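You operate a simulated robot arm through the tools that you are given. There is no shell and no other tool.

You run a simulated robot arm. Do the job below in one go: nothing can be reset, and whatever is moved stays where it is left.

Task
Plug the air mattress, find its leak with the yellow pad and patch it.
Fine: foam shows on the ring that leaks; lean the orange patch press on it; lay pad and press back. Burst nothing. Set down upright: yellow pad, orange patch press.

The check looks at the end state, three seconds after you hand in, the way a careful person would. Anything else that was tipped, shoved, dropped, spilled or broken makes it a failure.

Robot
A 6-joint arm with a two-finger parallel gripper, fixed in place. Base frame: the origin is on the floor under the middle of its stand, x ahead of it, y to its left, z up. Readings come in m, rad, newtons and seconds.
With the tool pointing down near the work surface it reaches from about 0.28 to 0.64 m from the base axis. Its first joint turns from -2.007 to 2.007 rad. Payload 3.43 kg.
The TCP is the grasp point between the finger pads, 0.034 m short of the fingertips. In the tool frame z runs along the fingers and y along their closing line. The gripper opens to 0.128 m. The fingers are 0.024 m wide and 0.012 m thick; the gripper's body (0.048 by 0.13 m) begins 0.096 m behind the TCP.
Orientation is that of the tool frame in the base frame, as [roll, pitch, yaw] about the fixed x, y, z axes, in that order (R = Rz(yaw) Ry(pitch) Rx(roll)). With the fingers straight down and closing along the base's y, the tool's x points along the base's -x, its y along +y and its z along -z.

Tools
- The arm moves only by the tool drive_tool. Its argument "moves" is one flat list of numbers, 7 for each row, row after row: the gripper command, from -1 (shut) to 1 (fully open), values between in proportion, then the shift along the tool's x, y, z in m, then the turn, a rotation vector about the tool's x, y, z in rad. In form: [jaw, tx, ty, tz, ax, ay, az, jaw, tx, ty, tz, ax, ay, az, ...]. A call has 1 to 20 rows; each row shifts and turns the commanded pose from where the row before left it, along the tool's axes as they then stand. Each row takes 0.2 s and may step no farther than 0.05 m and 0.15 rad from the row before; otherwise, or with a gripper value out of range, the whole call is refused. A pose out of reach is approached as far as the arm can. The call stops where the force on the tool passes 40 N (or 10 N more than at its start, if that is more) or the arm is blocked; 0.2 s more then pass. The fingers move at their own pace (about 0.153 m/s each) and stop on an object; they squeeze with about 23 N. The grip force told is the motor's: it shows also when the fingers shut on nothing. Time passes only in rows, and 0.2 s behind the last, so rows that do not move let the fingers close. The reply holds the time, the measured pose of the TCP, the force on the tool along the base axes, the opening and the grip force, in the units named above and with some noise, with the torque about the TCP (base axes, N m) and any sound that the robot's microphone picked up.
- Cameras (640 x 400 px; columns grow to the right, rows downward): "scene" is fixed at [0.2201, -0.5007, 1.3638]; the picture's right is [0.81, -0.59, 0.00], its down [-0.35, -0.48, -0.80] and it looks along [0.48, 0.65, -0.59] (base axes); focal length 373 px, centre (320, 200). "wrist" rides on the gripper at [0.076, -0.011, -0.16] in the tool frame; the picture's right is [0.15, 0.99, 0.00], its down [-0.88, 0.13, -0.46] and it looks along [-0.45, 0.07, 0.89] (tool axes); focal length 234 px, centre (320, 200).
- grab_frame(camera): a new picture of that camera. The clock stands still meanwhile.
- move_column(by): slides the trunk up (or, below 0, down) by that many m; the arm rides with it, the base frame stays. It gives what a move gives, with no picture.
- measure_at(camera, pixels): for up to 12 pixels [column, row] of the newest picture of that camera ("zoom" is the newest enlarged one), the place [x, y, z] in the base frame of the surface seen there, good to about 0.002 m. The clock stands still meanwhile.
- enlarge(camera, box): a new picture of the part [left, top, right, bottom] of that camera's present view, enlarged. The clock stands still meanwhile.
- finish_job(): hands the job in; it is judged then, once.

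Unless the task says otherwise, let go and move clear before handing in.

The tools are called as a command line: name --argument value ..., lists and objects as JSON in quotes. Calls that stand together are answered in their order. drive_tool: Moves the arm, as the interface text tells. Its arguments: {"type":"object","properties":{"moves":{"type":"array"}},"required":["moves"]} The other tools are called the same way: move_column (by) moves the trunk up or down; grab_frame (camera) takes a picture; measure_at (camera, pixels) gives the place of the surface under pixels of a picture; enlarge (camera, box) takes an enlarged picture of a part of a camera's view; finish_job () hands the job in.

At the start:

```text
t: 0.0
ee_pos: [0.4061, -0.0578, 1.0843]
tool_rot: [3.14, 0.0, 3.14]
force: [-0.2, 0.3, -0.2]
moment: [-0.05, 0.02, -0.02]
gripper_width: 0.128
grip_force: 0.0
trunk travel left (down, up): [-0.825, 0.165]
```

scene: 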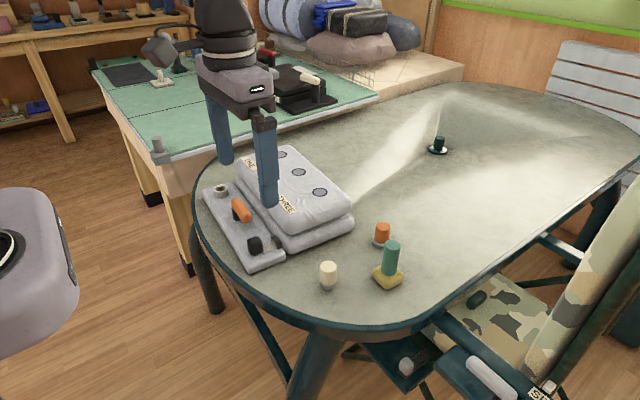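
wrist: 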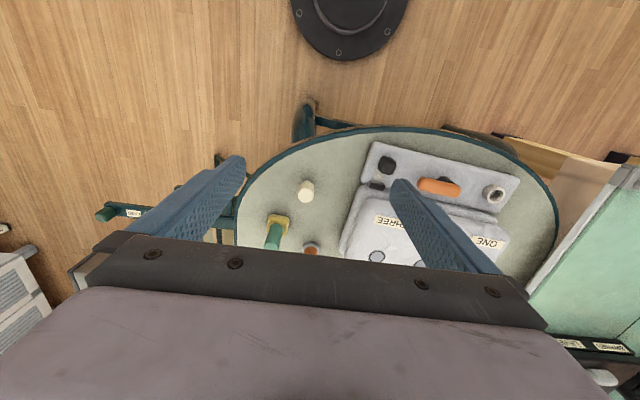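

The scene shows a table with a grey mattress with rings (around 283,155 / 298,171 / 320,192), a panel with a socket, an orange lever and a black knob, plus a white plug (328,275), a yellow pad with green handle (388,268) and an orange press (382,233). I'll enlarge to see details.

enlarge --camera "scene" --box '[190, 130, 370, 280]'

enlarge --camera "scene" --box '[300, 200, 440, 310]'

enlarge --camera "wrist" --box '[230, 120, 560, 280]'

```text
2.67 times, centred on (280, 205) of scene
```

zoom: 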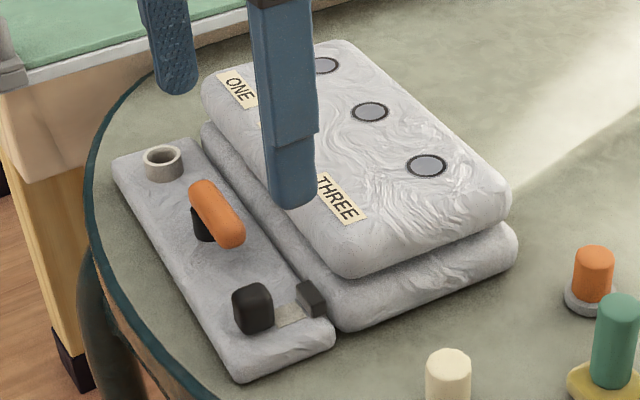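

```text
3.64 times, centred on (370, 255) of scene
```

zoom: 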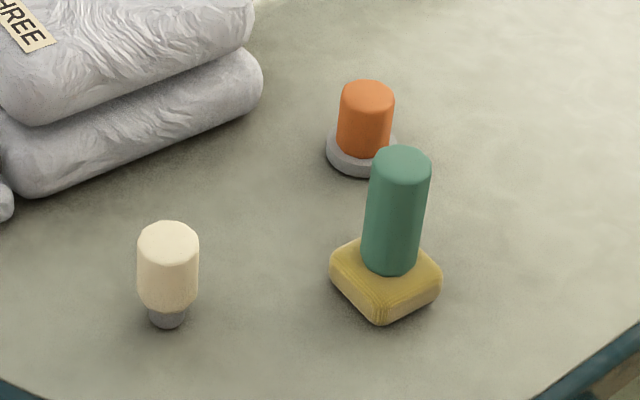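

```text
1.94 times, centred on (395, 200) of wrist
```

zoom: 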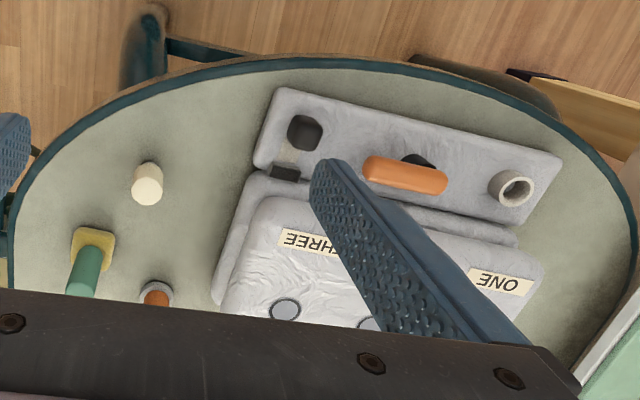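

The panel has a hollow collar at zoom(163,160), an orange lever on a black post and a black cube-ish knob; the cream stopper is likely the plug. I'll measure key points.

enlarge --camera "scene" --box '[195, 170, 295, 275]'

measure_at --camera "scene" --pixels '[[328, 266], [328, 285], [390, 245], [388, 275], [382, 227], [381, 243], [283, 155], [298, 171], [320, 192], [340, 300], [360, 260], [250, 180]]'

```text
3.81 times, centred on (245, 222) of scene
```

zoom: 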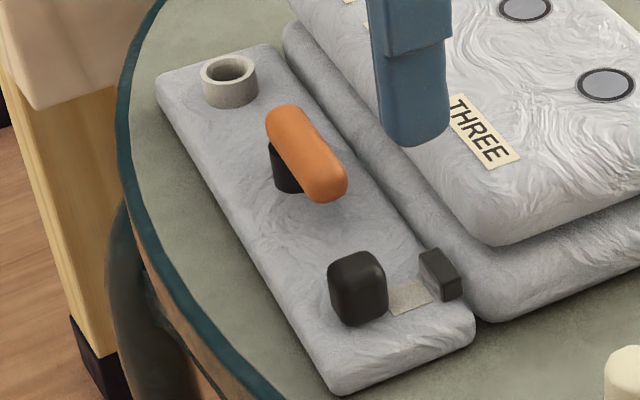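

```text
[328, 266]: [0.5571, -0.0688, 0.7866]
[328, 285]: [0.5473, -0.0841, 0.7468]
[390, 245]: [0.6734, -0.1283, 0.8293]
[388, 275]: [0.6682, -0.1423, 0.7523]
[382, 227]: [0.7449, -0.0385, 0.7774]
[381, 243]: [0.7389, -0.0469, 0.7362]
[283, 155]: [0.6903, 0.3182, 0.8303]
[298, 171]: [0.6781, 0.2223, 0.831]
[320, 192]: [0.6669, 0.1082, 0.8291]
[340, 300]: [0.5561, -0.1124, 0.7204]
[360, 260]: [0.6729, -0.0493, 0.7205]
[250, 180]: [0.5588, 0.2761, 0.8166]
```

Table top is z≈0.7205 and the rings are at z≈0.83, quite far out. I'll measure the panel parts on the zoom: collar (229,68), lever (305,150), black block (357,285), small block (440,272).

measure_at --camera "zoom" --pixels '[[207, 68], [253, 70], [229, 61], [229, 79], [229, 68], [280, 115], [330, 185], [288, 175], [350, 262], [410, 297], [432, 258], [448, 285]]'

measure_at --camera "zoom" --pixels '[[165, 90], [270, 55], [335, 380], [465, 335], [230, 120], [250, 200], [360, 235], [372, 310], [345, 300], [380, 270], [300, 130], [315, 165]]'

```text
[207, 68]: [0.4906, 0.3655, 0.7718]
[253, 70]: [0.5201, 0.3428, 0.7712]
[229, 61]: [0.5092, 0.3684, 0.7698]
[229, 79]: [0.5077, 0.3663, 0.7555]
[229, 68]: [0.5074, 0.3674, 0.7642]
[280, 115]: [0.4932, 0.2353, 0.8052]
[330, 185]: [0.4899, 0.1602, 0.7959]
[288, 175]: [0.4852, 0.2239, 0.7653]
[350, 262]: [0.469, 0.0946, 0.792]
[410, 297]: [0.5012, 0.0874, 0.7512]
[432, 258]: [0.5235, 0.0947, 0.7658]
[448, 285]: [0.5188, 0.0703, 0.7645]
```

```text
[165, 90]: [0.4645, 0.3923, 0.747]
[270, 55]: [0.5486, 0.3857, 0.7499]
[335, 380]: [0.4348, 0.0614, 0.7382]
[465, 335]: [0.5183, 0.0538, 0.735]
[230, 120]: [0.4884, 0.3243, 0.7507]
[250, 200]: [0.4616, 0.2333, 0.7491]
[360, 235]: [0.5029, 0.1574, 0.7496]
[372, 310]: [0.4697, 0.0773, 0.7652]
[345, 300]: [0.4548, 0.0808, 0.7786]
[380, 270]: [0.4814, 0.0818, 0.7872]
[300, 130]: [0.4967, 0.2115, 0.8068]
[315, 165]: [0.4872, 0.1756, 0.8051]
```

Panel top is z≈0.75, with the collar rim centre near (0.505,0.354,0.771). I'll move the arm over the panel for a closer wrist view.

drive_tool --moves '[1, 0.009, 0.043, 0.012, 0, 0, 0, 1, 0.009, 0.043, 0.012, 0, 0, 0, 1, 0.009, 0.043, 0.012, 0, 0, 0, 1, 0.009, 0.043, 0.012, 0, 0, 0, 1, 0.009, 0.043, 0.012, 0, 0, 0, 1, 0.009, 0.043, 0.012, 0, 0, 0, 1, 0, 0, 0, 0, 0, 0]'

grab_frame --camera "wrist"

grab_frame --camera "scene"

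```text
t: 1.6
ee_pos: [0.3535, 0.2001, 1.0111]
tool_rot: [-3.141, 0.0, 3.14]
force: [0.5, 0.0, -0.7]
moment: [0.04, -0.01, -0.01]
gripper_width: 0.1276
grip_force: 0.1
trunk travel left (down, up): [-0.825, 0.165]
```

```text
taken
```

wrist: 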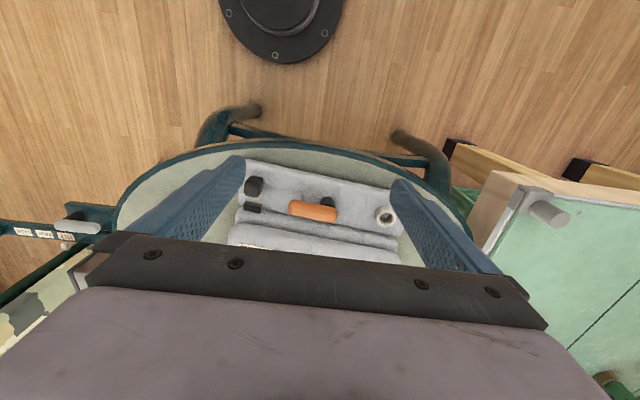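

```text
taken
```

scene: 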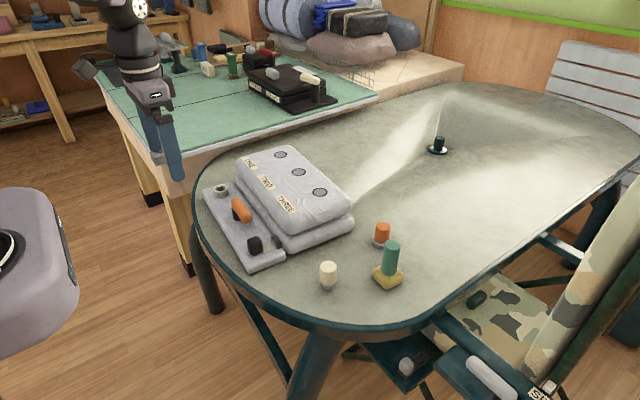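

enlarge --camera "wrist" --box '[220, 150, 420, 275]'

enlarge --camera "scene" --box '[195, 130, 355, 275]'

```text
3.20 times, centred on (320, 212) of wrist
```

zoom: 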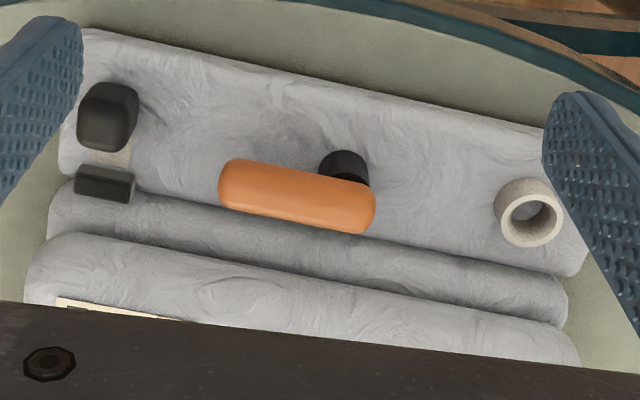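

```text
2.76 times, centred on (275, 202) of scene
```

zoom: 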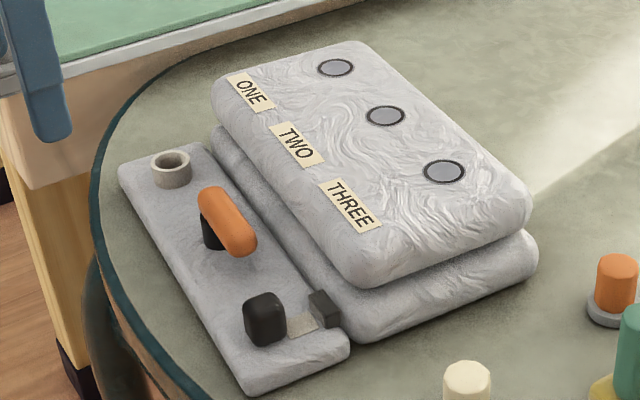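

The lever and blocks on the panel are clearly visible; the first step is the cream stopper into the collar. I'll measure the stopper and collar precisely on zooms.

enlarge --camera "scene" --box '[308, 250, 348, 300]'

```text
8.00 times, centred on (328, 275) of scene
```

zoom: 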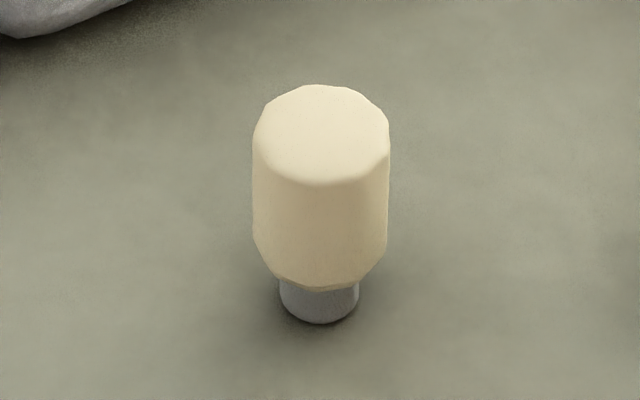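

measure_at --camera "zoom" --pixels '[[320, 95], [320, 135], [320, 175], [262, 140], [380, 140], [320, 200], [320, 250], [320, 280], [320, 300], [320, 318], [320, 330], [290, 305]]'

enlarge --camera "scene" --box '[201, 170, 241, 210]'

```text
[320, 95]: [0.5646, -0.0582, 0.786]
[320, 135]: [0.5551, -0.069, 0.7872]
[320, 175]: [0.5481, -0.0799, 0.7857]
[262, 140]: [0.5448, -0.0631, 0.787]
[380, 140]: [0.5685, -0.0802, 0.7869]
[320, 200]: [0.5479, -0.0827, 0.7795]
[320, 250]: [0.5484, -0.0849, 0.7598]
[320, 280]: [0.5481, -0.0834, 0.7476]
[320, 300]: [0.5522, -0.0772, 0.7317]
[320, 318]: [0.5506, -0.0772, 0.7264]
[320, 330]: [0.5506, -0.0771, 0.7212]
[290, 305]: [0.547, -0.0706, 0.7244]
```

```text
10.00 times, centred on (221, 190) of scene
```

zoom: 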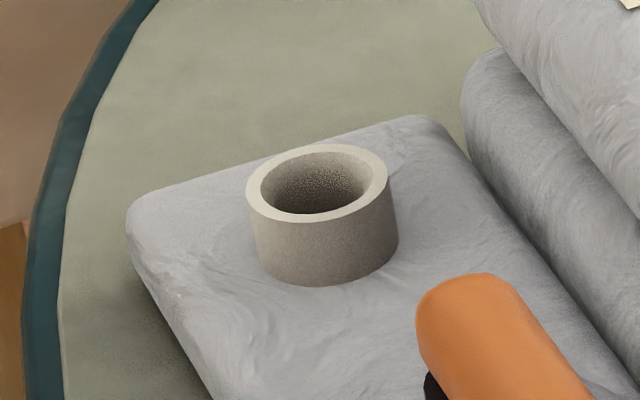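

measure_at --camera "zoom" --pixels '[[252, 196], [382, 172], [318, 148], [320, 218], [275, 165], [365, 205], [310, 208], [320, 185], [270, 214], [370, 160], [300, 175], [335, 200]]'

```text
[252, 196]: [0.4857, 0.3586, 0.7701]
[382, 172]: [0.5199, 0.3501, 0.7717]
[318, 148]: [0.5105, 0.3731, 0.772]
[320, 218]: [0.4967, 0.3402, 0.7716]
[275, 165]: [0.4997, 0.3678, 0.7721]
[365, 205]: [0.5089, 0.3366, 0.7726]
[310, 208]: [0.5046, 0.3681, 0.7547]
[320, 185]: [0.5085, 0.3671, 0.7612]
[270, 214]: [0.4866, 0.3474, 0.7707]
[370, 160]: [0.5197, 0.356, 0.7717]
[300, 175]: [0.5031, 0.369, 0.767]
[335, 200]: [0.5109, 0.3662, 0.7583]
```

Stopper top centre ≈(0.5565,-0.0695,0.787), collar centre ≈(0.5035,0.354,0.772) with inner radius ~14 mm against a stem of ~11 mm. I'll move above the stopper with the fingers half open.

drive_tool --moves '[1, -0.0254, -0.0337, 0.0139, 0, 0, 0, 1, -0.0254, -0.0337, 0.0139, 0, 0, 0, 1, -0.0254, -0.0337, 0.0139, 0, 0, 0, 1, -0.0254, -0.0337, 0.0139, 0, 0, 0, 0.5, -0.0254, -0.0337, 0.0139, 0, 0, 0, 0.3, -0.0254, -0.0337, 0.0139, 0, 0, 0, 0.2, -0.0254, -0.0337, 0.0139, 0, 0, 0, 0.2, -0.0254, -0.0337, 0.0139, 0, 0, 0, 0.2, 0, 0, 0, 0, 0, 0, 0.2, 0, 0, 0, 0, 0, 0]'

grab_frame --camera "wrist"

grab_frame --camera "scene"

```text
t: 3.8
ee_pos: [0.5567, -0.0705, 0.8992]
tool_rot: [-3.141, 0.001, 3.141]
force: [0.2, 0.3, 1.2]
moment: [0.02, 0.03, 0.0]
gripper_width: 0.0769
grip_force: 0.0
trunk travel left (down, up): [-0.825, 0.165]
```

```text
taken
```

wrist: 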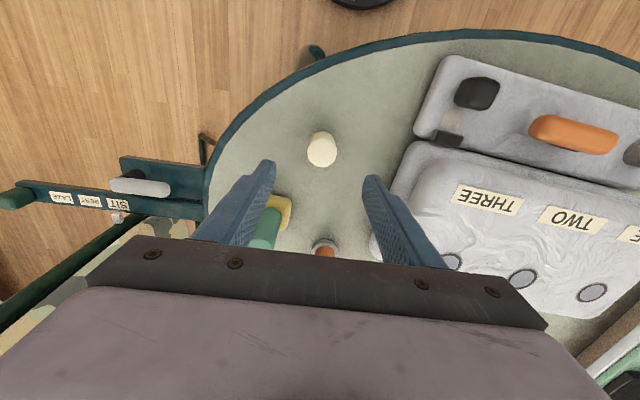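

```text
taken
```

scene: 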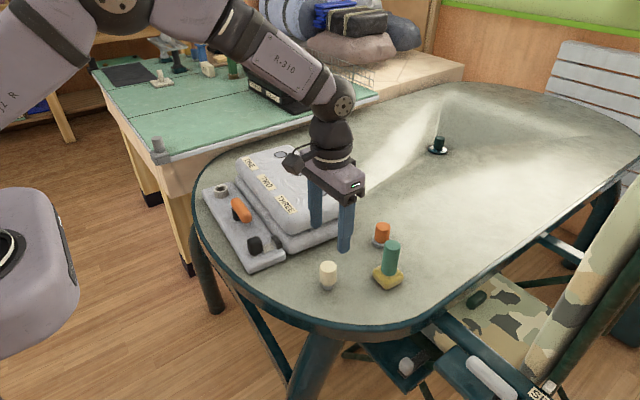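

TCP is above the stopper (wrist pixel 322,150). I'll verify its position through the wrist camera and enlarge the far objects before descending.

measure_at --camera "wrist" --pixels '[[322, 150], [322, 140], [312, 150], [332, 150], [477, 93], [450, 140], [555, 133], [281, 205], [326, 245]]'

enlarge --camera "wrist" --box '[400, 50, 640, 200]'

```text
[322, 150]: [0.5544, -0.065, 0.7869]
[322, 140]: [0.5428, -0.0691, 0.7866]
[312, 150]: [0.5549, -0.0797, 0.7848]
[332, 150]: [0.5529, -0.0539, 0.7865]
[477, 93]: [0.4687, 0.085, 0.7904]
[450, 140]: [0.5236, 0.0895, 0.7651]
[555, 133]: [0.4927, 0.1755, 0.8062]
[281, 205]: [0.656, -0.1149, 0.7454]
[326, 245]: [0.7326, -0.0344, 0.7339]
```

```text
2.67 times, centred on (520, 125) of wrist
```

zoom: 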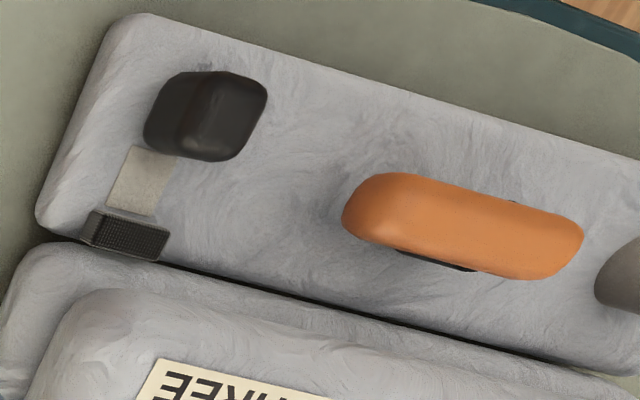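

Wrist measurement agrees (stopper near 0.5545,-0.067). I'll descend to z≈0.782 and close on the cream body.

drive_tool --moves '[0.2, 0.001, 0.002, 0.039, 0, 0, 0, 0.2, 0, 0, 0.039, 0, 0, 0, 0.2, 0, 0, 0.039, 0, 0, 0, 0.2, 0, 0, 0, 0, 0, 0, -1, 0, 0, 0, 0, 0, 0, -1, 0, 0, 0, 0, 0, 0, -1, 0, 0, 0, 0, 0, 0]'

grab_frame --camera "scene"

```text
t: 5.4
ee_pos: [0.5549, -0.068, 0.7846]
tool_rot: [-3.141, -0.001, -3.141]
force: [0.2, 0.5, 1.8]
moment: [-0.05, -0.05, -0.05]
gripper_width: 0.0343
grip_force: 22.9
trunk travel left (down, up): [-0.825, 0.165]
```

```text
taken
```

scene: 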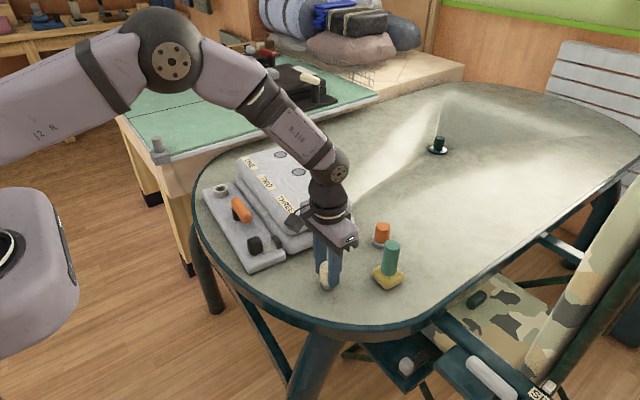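

The stopper is held (width 0.034 m, 22.9 N). I'll lift it to z≈0.957 and carry it over the collar.

drive_tool --moves '[-1, 0, 0, -0.043, 0, 0, 0, -1, 0, 0, -0.043, 0, 0, 0, -1, 0, 0, -0.043, 0, 0, 0, -1, 0, 0, -0.043, 0, 0, 0, -1, 0.00515, 0.0422, 0, 0, 0, 0, -1, 0.00515, 0.0422, 0, 0, 0, 0, -1, 0.00515, 0.0422, 0, 0, 0, 0, -1, 0.00515, 0.0422, 0, 0, 0, 0, -1, 0.00515, 0.0422, 0, 0, 0, 0, -1, 0.00515, 0.0422, 0, 0, 0, 0, -1, 0.00515, 0.0422, 0, 0, 0, 0, -1, 0.00515, 0.0422, 0, 0, 0, 0, -1, 0.00515, 0.0422, 0, 0, 0, 0, -1, 0.00515, 0.0422, 0, 0, 0, 0, -1, 0, 0, 0, 0, 0, 0, -1, 0, 0, 0, 0, 0, 0]'

grab_frame --camera "scene"

grab_frame --camera "wrist"

```text
t: 8.8
ee_pos: [0.5023, 0.3542, 0.9556]
tool_rot: [-3.142, 0.0, -3.14]
force: [0.6, 0.4, -0.8]
moment: [0.03, 0.0, 0.0]
gripper_width: 0.0344
grip_force: 22.8
trunk travel left (down, up): [-0.825, 0.165]
```

```text
taken
```

scene: 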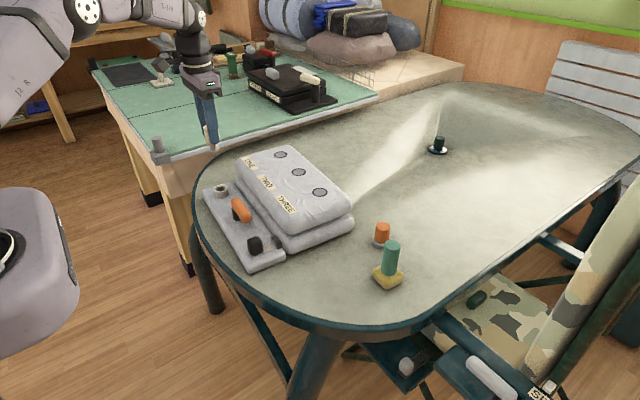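

```text
taken
```

wrist: 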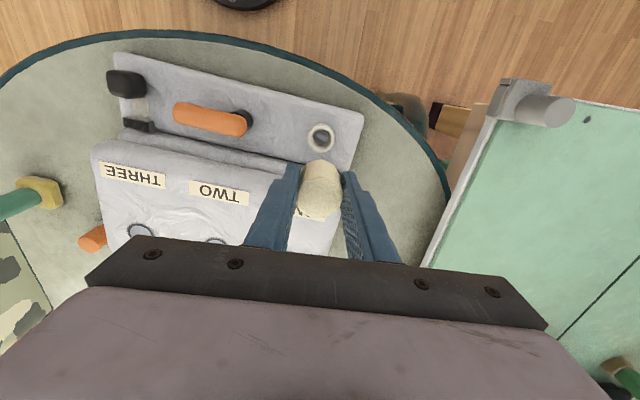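

The stopper is held over the collar (wrist 320,138 collar; 320,180 stopper). I'll check the alignment from the wrist view with an enlargement.

enlarge --camera "wrist" --box '[270, 110, 370, 230]'

enlarge --camera "scene" --box '[180, 100, 240, 220]'

```text
3.33 times, centred on (320, 170) of wrist
```

zoom: 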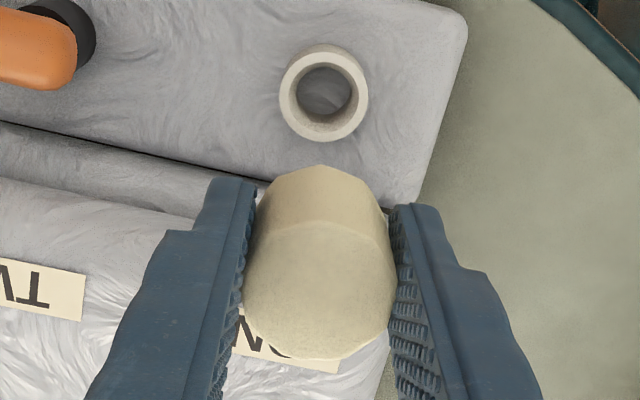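

```text
3.33 times, centred on (210, 160) of scene
```

zoom: 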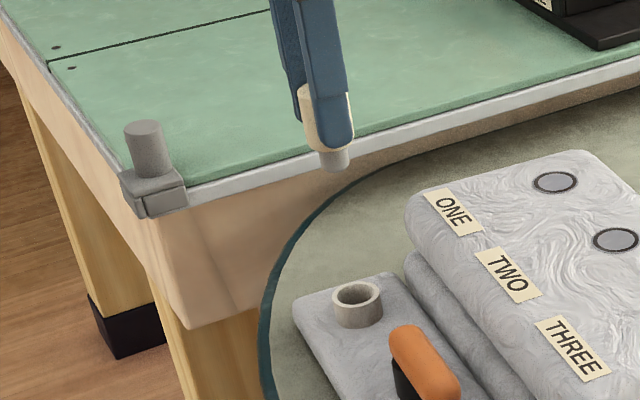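

measure_at --camera "wrist" --pixels '[[309.8, 138.5], [332.3, 138.5], [321, 125.5], [321, 150], [313, 130], [329, 148], [329, 130], [313, 147], [320, 190], [310, 190], [330, 190], [320, 205]]'

measure_at --camera "zoom" --pixels '[[333, 160], [335, 168], [326, 160], [343, 160], [315, 110], [315, 125]]'

```text
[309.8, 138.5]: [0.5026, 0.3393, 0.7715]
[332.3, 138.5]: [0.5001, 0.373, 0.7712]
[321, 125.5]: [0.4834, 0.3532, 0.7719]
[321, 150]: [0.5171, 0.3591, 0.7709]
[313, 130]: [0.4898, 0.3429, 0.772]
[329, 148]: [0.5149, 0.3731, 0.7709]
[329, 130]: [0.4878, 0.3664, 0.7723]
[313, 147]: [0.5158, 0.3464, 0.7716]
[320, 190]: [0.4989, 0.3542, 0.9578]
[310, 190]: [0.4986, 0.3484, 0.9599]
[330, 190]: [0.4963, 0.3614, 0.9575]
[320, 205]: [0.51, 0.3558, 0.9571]
```

```text
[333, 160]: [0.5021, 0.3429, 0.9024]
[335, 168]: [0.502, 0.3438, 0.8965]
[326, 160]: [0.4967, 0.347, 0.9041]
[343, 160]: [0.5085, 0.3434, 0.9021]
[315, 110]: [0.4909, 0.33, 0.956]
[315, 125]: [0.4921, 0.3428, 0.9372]
```

Collar centre averages (0.5025,0.3555) and the stopper axis is about (0.5035,0.354), so I shift about 1 mm and lower it into the collar in small steps.

drive_tool --moves '[-1, 0.0008, 0.0012, 0.038, 0, 0, 0, -1, 0, 0, 0.038, 0, 0, 0, -1, 0, 0, 0.038, 0, 0, 0, -1, 0, 0, 0.006, 0, 0, 0, -1, 0, 0, 0.006, 0, 0, 0, -1, 0, 0, 0.005, 0, 0, 0, -1, 0, 0, 0.004, 0, 0, 0, -1, 0, 0, 0, 0, 0, 0]'

enlarge --camera "scene" --box '[180, 130, 260, 220]'

```text
t: 10.4
ee_pos: [0.5038, 0.3556, 0.8327]
tool_rot: [3.137, 0.006, 3.14]
force: [-12.6, -7.5, 21.3]
moment: [-0.52, 0.5, -0.09]
gripper_width: 0.0347
grip_force: 23.0
trunk travel left (down, up): [-0.825, 0.165]
stopped in row 7: the force on the tool passed its limit at 41 N (the readings are from after the stop); the commanded pose is now the measured one
```

```text
4.44 times, centred on (220, 175) of scene
```

zoom: 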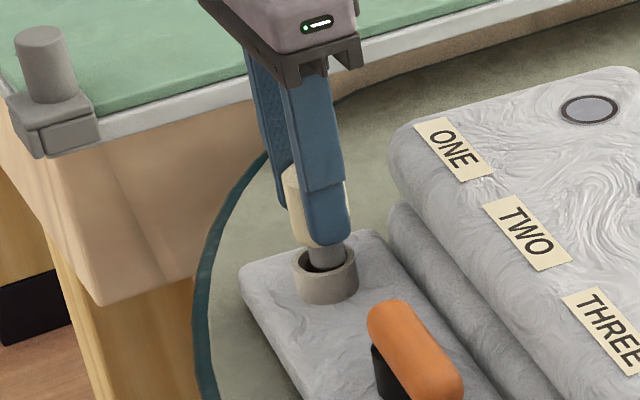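

The stem caught on the rim's +x side (force -12.6,-7.5 N; dark gap visible at zoom(310,260) on the left). I'll back up about 8 mm and re-measure the stem versus the collar.

drive_tool --moves '[-1, 0, 0, -0.008, 0, 0, 0, -1, 0, 0, -0.004, 0, 0, 0, -1, 0, 0, 0, 0, 0, 0]'

enlarge --camera "scene" --box '[200, 160, 240, 200]'

enlarge --camera "wrist" --box '[270, 110, 370, 230]'

```text
t: 11.2
ee_pos: [0.5068, 0.3573, 0.8394]
tool_rot: [3.137, 0.008, -3.142]
force: [-0.2, -0.4, -0.6]
moment: [0.02, 0.01, 0.02]
gripper_width: 0.0343
grip_force: 22.7
trunk travel left (down, up): [-0.825, 0.165]
```

```text
10.00 times, centred on (220, 180) of scene
```

zoom: 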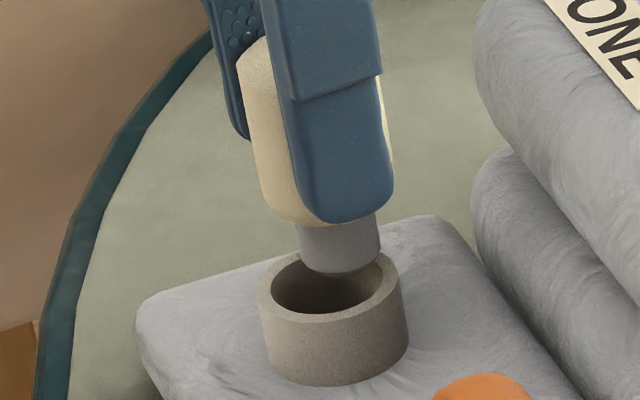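

```text
3.33 times, centred on (320, 170) of wrist
```

zoom: 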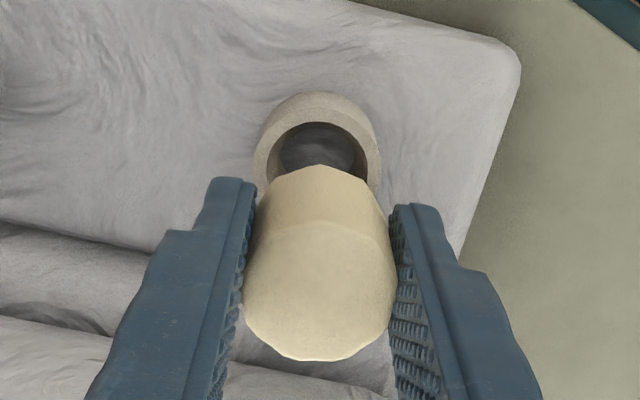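

The stem sits too far toward +x/+y of the hole (stem zoom(339,260) vs hole centre ≈(323,283)). Measuring stem and rim points now.

enlarge --camera "scene" --box '[205, 170, 235, 200]'

measure_at --camera "scene" --pixels '[[219, 184], [222, 184], [225, 184], [222, 186], [220, 186.5], [224, 186.5], [214.4, 189], [227.5, 188], [221, 191.7], [216.5, 191], [226, 190.5], [221, 178]]'

```text
13.33 times, centred on (220, 185) of scene
```

zoom: 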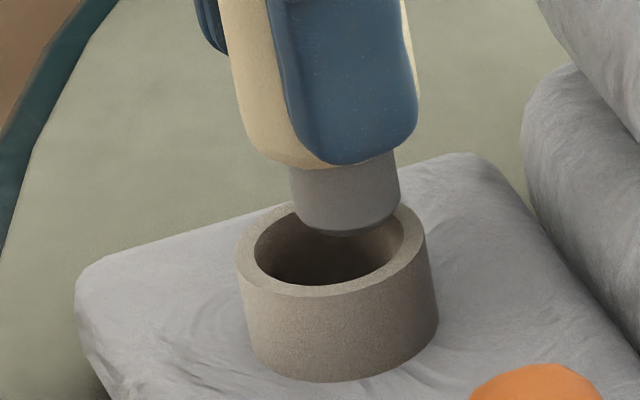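

```text
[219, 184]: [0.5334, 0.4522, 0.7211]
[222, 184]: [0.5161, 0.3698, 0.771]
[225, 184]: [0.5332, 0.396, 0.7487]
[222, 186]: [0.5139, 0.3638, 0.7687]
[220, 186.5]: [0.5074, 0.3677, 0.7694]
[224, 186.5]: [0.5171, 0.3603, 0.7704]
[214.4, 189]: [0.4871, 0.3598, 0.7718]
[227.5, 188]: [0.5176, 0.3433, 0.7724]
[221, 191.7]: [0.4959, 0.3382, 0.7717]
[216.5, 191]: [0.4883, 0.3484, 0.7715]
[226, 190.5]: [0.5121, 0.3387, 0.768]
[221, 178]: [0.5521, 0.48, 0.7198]
```

Those readings came from the older frame; I'll measure on the newest zoom instead.

measure_at --camera "zoom" --pixels '[[345, 190], [345, 210], [345, 225], [300, 195], [392, 195], [320, 215], [245, 245], [415, 235], [330, 290], [265, 278], [400, 268], [345, 175]]'

```text
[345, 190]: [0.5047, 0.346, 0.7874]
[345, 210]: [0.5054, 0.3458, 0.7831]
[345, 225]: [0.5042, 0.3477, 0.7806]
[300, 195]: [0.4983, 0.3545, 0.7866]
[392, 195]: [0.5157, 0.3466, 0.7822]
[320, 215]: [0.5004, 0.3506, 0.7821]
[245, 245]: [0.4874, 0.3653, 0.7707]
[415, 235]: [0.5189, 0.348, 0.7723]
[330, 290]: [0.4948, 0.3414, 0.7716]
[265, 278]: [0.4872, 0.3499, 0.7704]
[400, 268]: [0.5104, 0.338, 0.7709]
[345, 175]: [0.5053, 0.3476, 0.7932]
```

Stem centre ≈(0.508,0.356) versus collar (0.5025,0.3555), so I shift -5 mm in x, straighten the tool's small tilt, and lower gently by 12 mm.

drive_tool --moves '[-1, 0.005, -0.0003, 0, 0.004, 0.007, 0, -1, 0, 0, 0, 0, 0, 0, -1, 0, 0, 0.004, 0, 0, 0, -1, 0, 0, 0.004, 0, 0, 0, -1, 0, 0, 0.003, 0, 0, 0]'

enlarge --camera "scene" --box '[205, 170, 235, 200]'

```text
t: 12.4
ee_pos: [0.4996, 0.356, 0.8296]
tool_rot: [-3.141, 0.0, -3.141]
force: [-0.2, 0.1, -0.2]
moment: [0.03, 0.02, -0.01]
gripper_width: 0.0342
grip_force: 23.0
trunk travel left (down, up): [-0.825, 0.165]
```

```text
13.33 times, centred on (220, 185) of scene
```

zoom: 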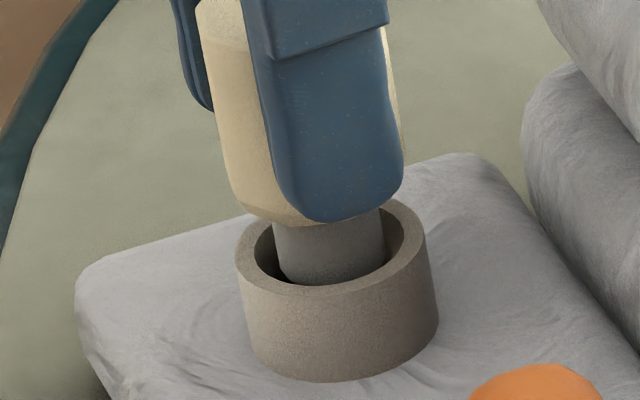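

The stem is now inside the collar with no contact force. I'll continue down in small steps until it seats.

drive_tool --moves '[-1, -0.001, 0, 0.004, 0, 0, 0, -1, 0, 0, 0.004, 0, 0, 0, -1, 0, 0, 0.003, 0, 0, 0, -1, 0, 0, 0.002, 0, 0, 0, -1, 0, 0, 0, 0, 0, 0]'

enlarge --camera "scene" --box '[205, 170, 235, 200]'

```text
t: 13.6
ee_pos: [0.5008, 0.3566, 0.8164]
tool_rot: [3.141, 0.0, 3.141]
force: [0.3, 0.5, 0.1]
moment: [-0.01, 0.01, -0.06]
gripper_width: 0.0344
grip_force: 23.5
trunk travel left (down, up): [-0.825, 0.165]
```

```text
13.33 times, centred on (220, 185) of scene
```

zoom: 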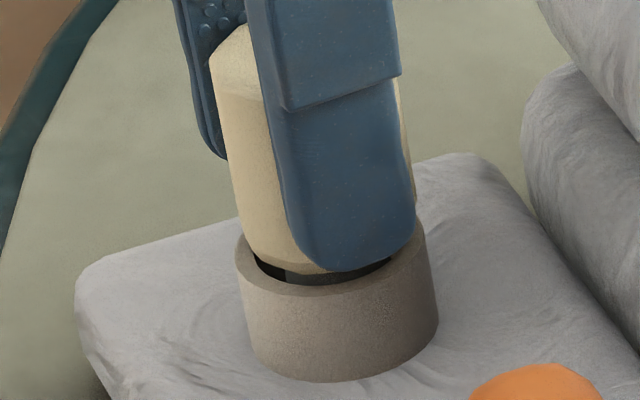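

The cream body is about 5 mm above the rim; no force yet. I'll lower in 2 mm steps.

drive_tool --moves '[-1, 0, 0, 0.002, 0, 0, 0, -1, 0, 0, 0.002, 0, 0, 0, -1, 0, 0, 0.001, 0, 0, 0, -1, 0, 0, 0, 0, 0, 0]'

```text
t: 14.6
ee_pos: [0.5006, 0.3565, 0.8129]
tool_rot: [3.138, 0.004, -3.14]
force: [-0.6, -1.3, 12.9]
moment: [-0.14, -0.13, -0.03]
gripper_width: 0.0343
grip_force: 22.7
trunk travel left (down, up): [-0.825, 0.165]
```

Contact force of 13 N at z=0.813 suggests it is bottoming. Looking at it.

enlarge --camera "scene" --box '[205, 170, 235, 200]'

drive_tool --moves '[-1, 0, 0, 0.002, 0, 0, 0, -1, 0, 0, 0, 0, 0, 0]'

enlarge --camera "scene" --box '[205, 170, 235, 200]'

```text
13.33 times, centred on (220, 185) of scene
```

zoom: 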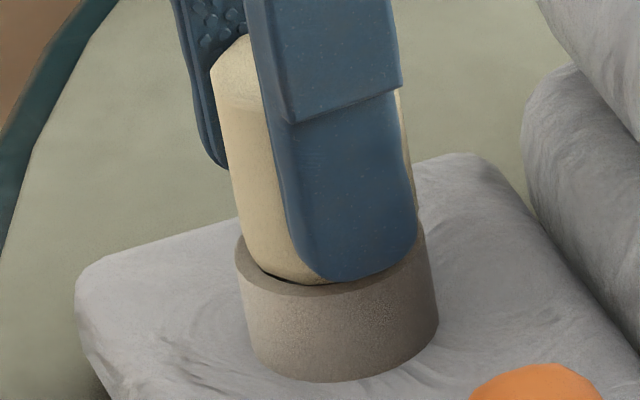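

```text
t: 15.2
ee_pos: [0.5006, 0.3567, 0.8128]
tool_rot: [3.137, 0.005, 3.141]
force: [-0.5, -0.9, 27.3]
moment: [-0.29, -0.07, -0.04]
gripper_width: 0.0344
grip_force: 23.4
trunk travel left (down, up): [-0.825, 0.165]
```

```text
13.33 times, centred on (220, 185) of scene
```

zoom: 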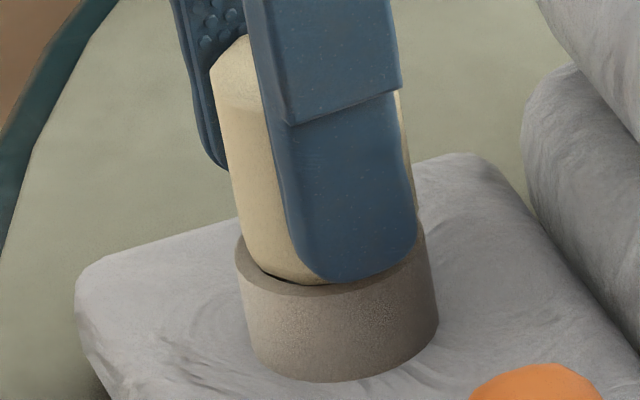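

It does not move further at 27 N: the stopper is seated (base ≈ panel top). I'll relieve the force, open modestly, and rise straight up.

drive_tool --moves '[-1, 0, 0, -0.0035, 0, 0, 0, -1, 0, 0, 0, 0, 0, 0, -0.1, 0, 0, 0, 0, 0, 0, -0.1, 0, 0, 0, 0, 0, 0, -0.1, 0, 0, -0.02, 0, 0, 0, -0.1, 0, 0, -0.04, 0, 0, 0, -0.1, 0, 0, -0.04, 0, 0, 0, -0.1, 0, 0, -0.04, 0, 0, 0, -0.1, 0, 0, 0, 0, 0, 0]'

enlarge --camera "scene" --box '[195, 130, 355, 275]'

grab_frame --camera "wrist"

```text
t: 17.2
ee_pos: [0.5012, 0.3547, 0.9534]
tool_rot: [3.141, -0.003, -3.141]
force: [-0.2, 0.8, -0.4]
moment: [0.0, 0.01, 0.02]
gripper_width: 0.0579
grip_force: 0.1
trunk travel left (down, up): [-0.825, 0.165]
```

```text
2.76 times, centred on (275, 202) of scene
```

zoom: 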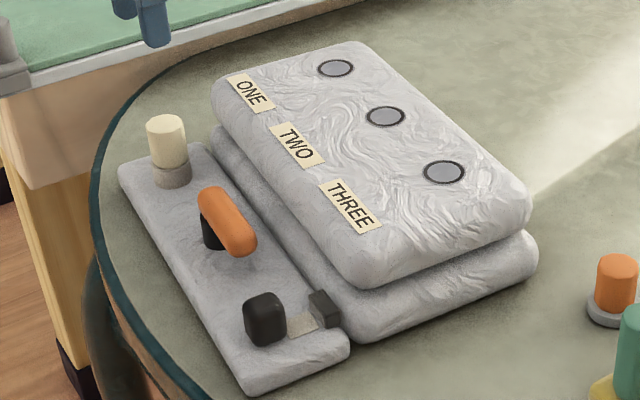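

```text
taken
```

wrist: 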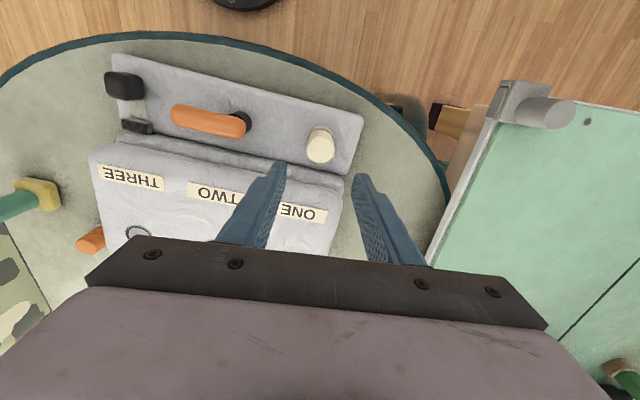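

The stopper stands upright in the collar. Next, I measure the yellow pad and the orange press on fresh zooms.

enlarge --camera "scene" --box '[365, 230, 415, 295]'

measure_at --camera "zoom" --pixels '[[335, 90], [355, 80], [340, 110], [300, 110], [380, 110], [335, 200], [335, 260], [230, 260], [440, 265], [330, 330], [350, 300], [250, 225]]'

```text
6.15 times, centred on (390, 262) of scene
```

zoom: 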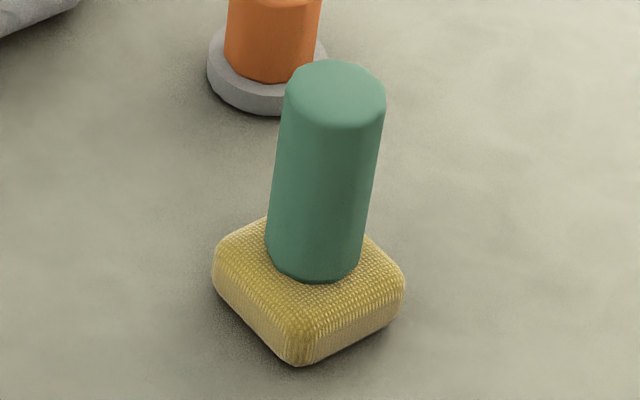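

```text
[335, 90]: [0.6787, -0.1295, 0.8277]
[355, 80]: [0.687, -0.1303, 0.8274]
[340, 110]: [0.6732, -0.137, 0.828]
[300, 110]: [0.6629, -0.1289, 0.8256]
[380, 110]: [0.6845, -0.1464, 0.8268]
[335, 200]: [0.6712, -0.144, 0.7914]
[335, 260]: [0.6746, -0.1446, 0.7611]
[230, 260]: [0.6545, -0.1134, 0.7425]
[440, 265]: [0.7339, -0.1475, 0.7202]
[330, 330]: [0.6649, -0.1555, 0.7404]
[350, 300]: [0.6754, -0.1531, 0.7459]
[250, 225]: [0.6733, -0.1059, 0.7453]
```

The pad's handle axis is about (0.680,-0.131), r≈0.69, beyond straight-down reach, so I need to tilt the tool outward about 40°. I'll move to (0.52,-0.131,1.0) and tilt there.

drive_tool --moves '[-0.1, -0.0017, -0.0442, -0.0043, 0, 0, 0, -0.1, -0.0017, -0.0442, -0.0043, 0, 0, 0, -0.1, -0.0017, -0.0442, -0.0043, 0, 0, 0, -0.1, -0.0017, -0.0442, -0.0043, 0, 0, 0, -0.1, -0.0017, -0.0442, -0.0043, 0, 0, 0, -0.1, -0.0017, -0.0442, -0.0043, 0, 0, 0, -0.1, -0.0017, -0.0442, -0.0043, 0, 0, 0, -0.1, -0.0017, -0.0442, -0.0043, 0, 0, 0, -0.1, -0.0017, -0.0442, -0.0043, 0, 0, 0, -0.1, -0.0017, -0.0442, -0.0043, 0, 0, 0, -0.1, -0.0017, -0.0442, -0.0043, 0, 0, 0, 0.2, 0, 0, 0, 0, -0.14, 0, 0.2, 0, 0, 0, 0, -0.14, 0, 0.2, 0, 0, 0, 0, -0.14, 0, 0.2, 0, 0, 0, 0, -0.14, 0, 0.2, 0, 0, 0, 0, -0.14, 0, 0.2, 0, 0, 0, 0, 0, 0]'

grab_frame --camera "wrist"

grab_frame --camera "scene"

```text
t: 20.8
ee_pos: [0.521, -0.1258, 0.9996]
tool_rot: [3.125, 0.637, -3.141]
force: [-0.4, 0.2, 0.8]
moment: [-0.01, -0.01, 0.01]
gripper_width: 0.0768
grip_force: 0.1
out of reach, approached as far as the arm can: row 16
trunk travel left (down, up): [-0.825, 0.165]
```

```text
taken
```

wrist: 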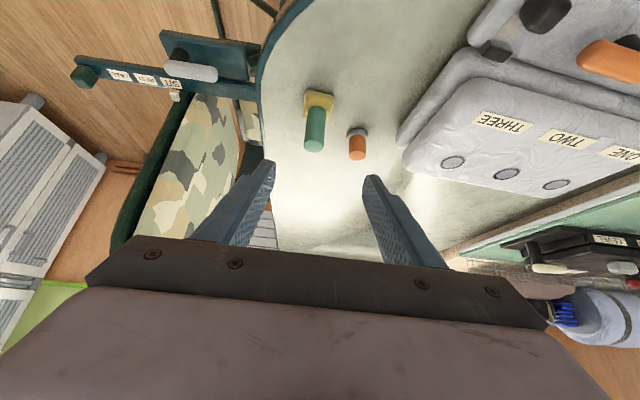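

```text
taken
```

scene: 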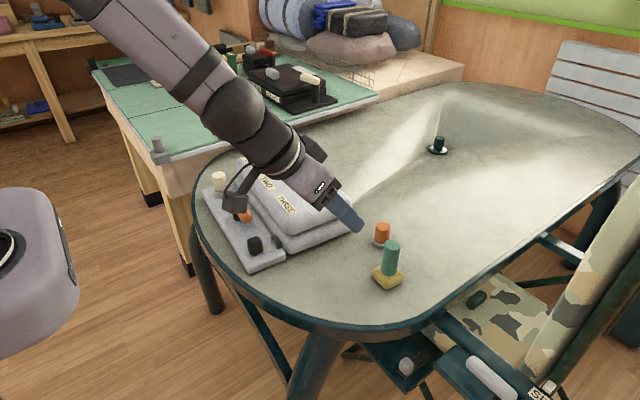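

The last tilt step was out of reach: the forearm is almost in line with the tool. I'll measure points on the arm to work out its geometry before choosing a trunk height.

measure_at --camera "scene" --pixels '[[110, 5], [140, 35], [180, 70], [230, 100], [260, 135], [290, 160], [330, 190], [355, 225], [240, 185], [40, 270], [60, 230], [20, 330]]'

measure_at --camera "wrist" --pixels '[[315, 130], [320, 105], [356, 150], [357, 130], [452, 162], [506, 174], [556, 185]]'

```text
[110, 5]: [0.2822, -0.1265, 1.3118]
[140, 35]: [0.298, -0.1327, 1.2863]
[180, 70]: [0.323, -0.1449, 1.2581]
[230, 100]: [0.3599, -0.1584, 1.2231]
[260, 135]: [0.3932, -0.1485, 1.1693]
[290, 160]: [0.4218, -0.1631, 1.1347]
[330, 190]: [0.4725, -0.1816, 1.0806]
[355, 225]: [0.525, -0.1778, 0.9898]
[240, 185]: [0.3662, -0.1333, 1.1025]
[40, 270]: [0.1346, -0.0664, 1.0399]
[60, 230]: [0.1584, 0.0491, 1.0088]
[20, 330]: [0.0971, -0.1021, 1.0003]
```

```text
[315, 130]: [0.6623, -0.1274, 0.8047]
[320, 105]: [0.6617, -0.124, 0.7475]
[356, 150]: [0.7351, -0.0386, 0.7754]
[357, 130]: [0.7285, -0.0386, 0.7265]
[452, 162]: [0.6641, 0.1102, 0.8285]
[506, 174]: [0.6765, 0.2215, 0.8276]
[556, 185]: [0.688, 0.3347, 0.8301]
```

The rings and tools lie at 0.68–0.76 m; with the shoulder so high the wrist runs out of bend when tilted. I'll lower the trunk by 0.2 m (TCP ends near z 0.80, still clear of the table) to make the forearm flatter.

move_column --by -0.2

grab_frame --camera "scene"

```text
t: 22.9
ee_pos: [0.5216, -0.1257, 0.8003]
tool_rot: [3.122, 0.639, 3.141]
force: [0.8, 0.1, 0.3]
moment: [0.05, 0.0, 0.01]
gripper_width: 0.0766
grip_force: 0.1
trunk travel left (down, up): [-0.625, 0.365]
```

```text
taken
```

scene: 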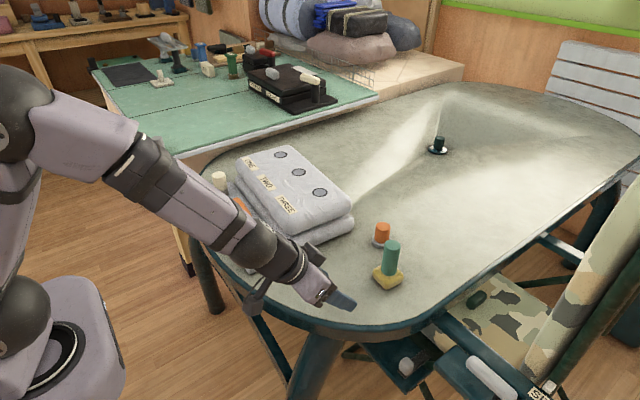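

The shoulder and elbow are now visible at lower left; there is clearance. I'll raise the TCP by 0.12 m and check the tilt.

drive_tool --moves '[0.2, -0.0239, 0, -0.0321, 0, 0, 0, 0.2, -0.0239, 0, -0.0321, 0, 0, 0, 0.2, -0.0239, 0, -0.0321, 0, 0, 0, 0.2, 0, 0, 0, 0, 0, 0]'

measure_at --camera "scene" --pixels '[[20, 310], [15, 110], [240, 230], [262, 292], [300, 265]]'

```text
t: 23.9
ee_pos: [0.5209, -0.1268, 0.919]
tool_rot: [3.123, 0.638, -3.141]
force: [-0.2, 0.0, 0.4]
moment: [0.0, 0.01, 0.0]
gripper_width: 0.0767
grip_force: 0.0
trunk travel left (down, up): [-0.625, 0.365]
```

```text
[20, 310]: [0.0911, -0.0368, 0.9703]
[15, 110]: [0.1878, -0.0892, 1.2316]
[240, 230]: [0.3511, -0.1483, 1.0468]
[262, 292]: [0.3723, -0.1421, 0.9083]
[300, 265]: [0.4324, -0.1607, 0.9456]
```

The tool tilt is 0.638 rad and stable; I'll correct the small roll error, then move to the pad's pre-grasp point (0.6085,-0.130,0.896).

drive_tool --moves '[-0.05, 0, 0, 0, 0.0186, 0, 0, -0.05, -0.02845, -0.0016, 0.0352, 0, 0, 0, -0.05, -0.02845, -0.0016, 0.0352, 0, 0, 0, -0.05, 0, 0, 0, 0, 0, 0]'

grab_frame --camera "wrist"

grab_frame --camera "scene"

```text
t: 24.9
ee_pos: [0.6102, -0.1303, 0.8971]
tool_rot: [3.141, 0.638, 3.141]
force: [-0.5, -0.8, -0.3]
moment: [0.01, 0.01, 0.01]
gripper_width: 0.0606
grip_force: 0.1
trunk travel left (down, up): [-0.625, 0.365]
```

```text
taken
```

wrist: 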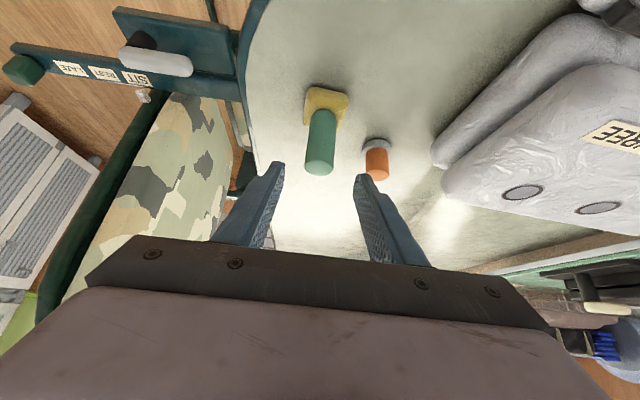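

```text
taken
```

scene: 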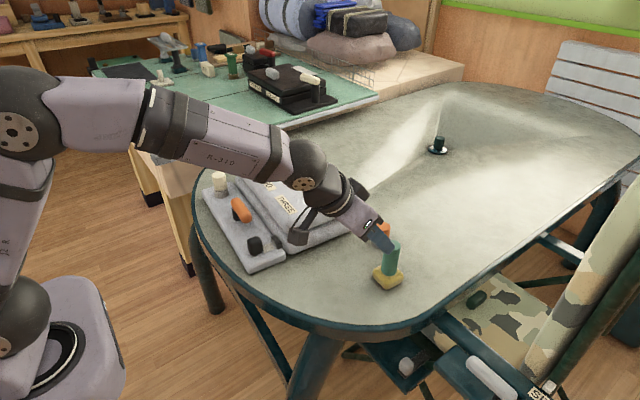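

enlarge --camera "wrist" --box '[280, 75, 400, 195]'

measure_at --camera "wrist" --pixels '[[321, 150], [321, 130], [310, 140], [332, 140], [319, 166], [312, 166], [328, 166], [307, 100], [347, 110], [376, 160], [369, 162], [384, 162]]'

```text
3.33 times, centred on (340, 135) of wrist
```

zoom: 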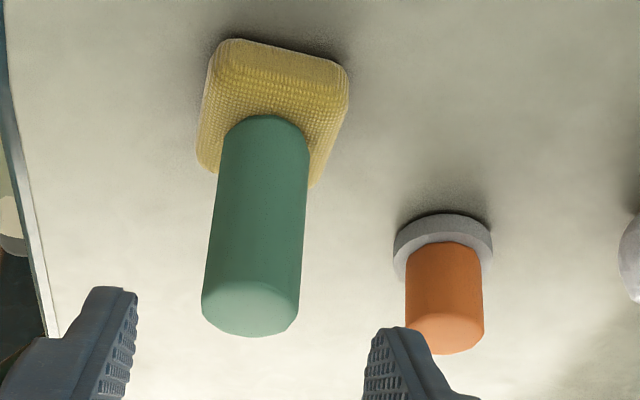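

```text
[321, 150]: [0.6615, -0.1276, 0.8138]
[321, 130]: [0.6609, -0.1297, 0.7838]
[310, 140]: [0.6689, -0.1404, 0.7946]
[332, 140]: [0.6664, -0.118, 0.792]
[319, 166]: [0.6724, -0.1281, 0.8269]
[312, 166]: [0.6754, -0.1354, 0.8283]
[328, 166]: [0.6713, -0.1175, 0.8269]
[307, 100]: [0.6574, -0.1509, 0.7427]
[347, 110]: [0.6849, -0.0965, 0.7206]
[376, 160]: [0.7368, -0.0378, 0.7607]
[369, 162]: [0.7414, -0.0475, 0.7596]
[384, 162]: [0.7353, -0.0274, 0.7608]
```

Handle axis refined to (0.6785,-0.1295). I'll advance along the tool axis to grip the green handle at z≈0.80 and close.

drive_tool --moves '[-0.05, 0.001, 0.0003, 0.0396, 0, 0, 0, -0.05, 0.001, 0.0003, 0.0396, 0, 0, 0, -0.05, 0.001, 0.0003, 0.0396, 0, 0, 0, -0.05, 0, 0, 0, 0, 0, 0]'

enlarge --camera "scene" --box '[340, 200, 430, 300]'

enlarge --camera "wrist" --box '[240, 100, 420, 220]'

```text
t: 25.9
ee_pos: [0.6779, -0.1306, 0.7993]
tool_rot: [-3.141, 0.638, -3.141]
force: [0.3, 0.0, -0.9]
moment: [0.03, 0.0, -0.02]
gripper_width: 0.0609
grip_force: 0.0
trunk travel left (down, up): [-0.625, 0.365]
```

```text
4.00 times, centred on (385, 250) of scene
```

zoom: 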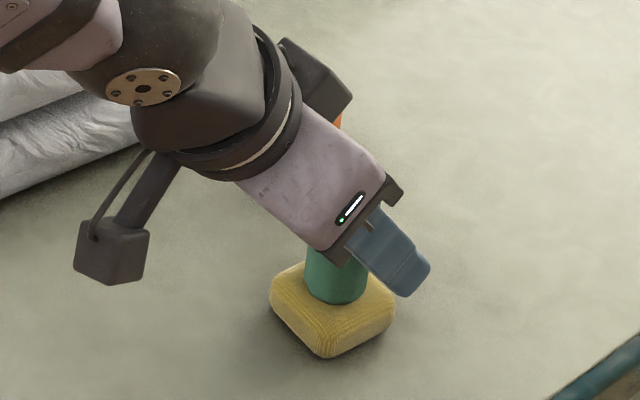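

```text
3.33 times, centred on (330, 160) of wrist
```

zoom: 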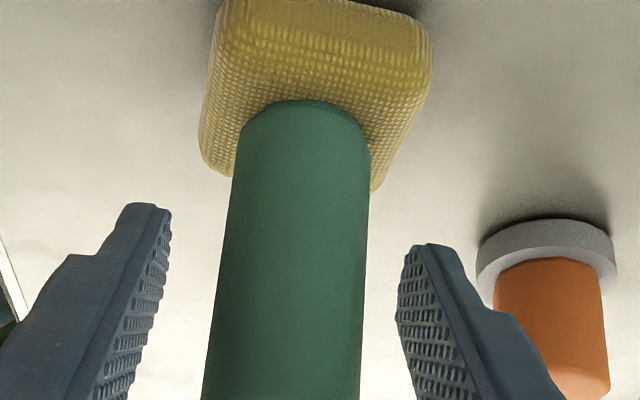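

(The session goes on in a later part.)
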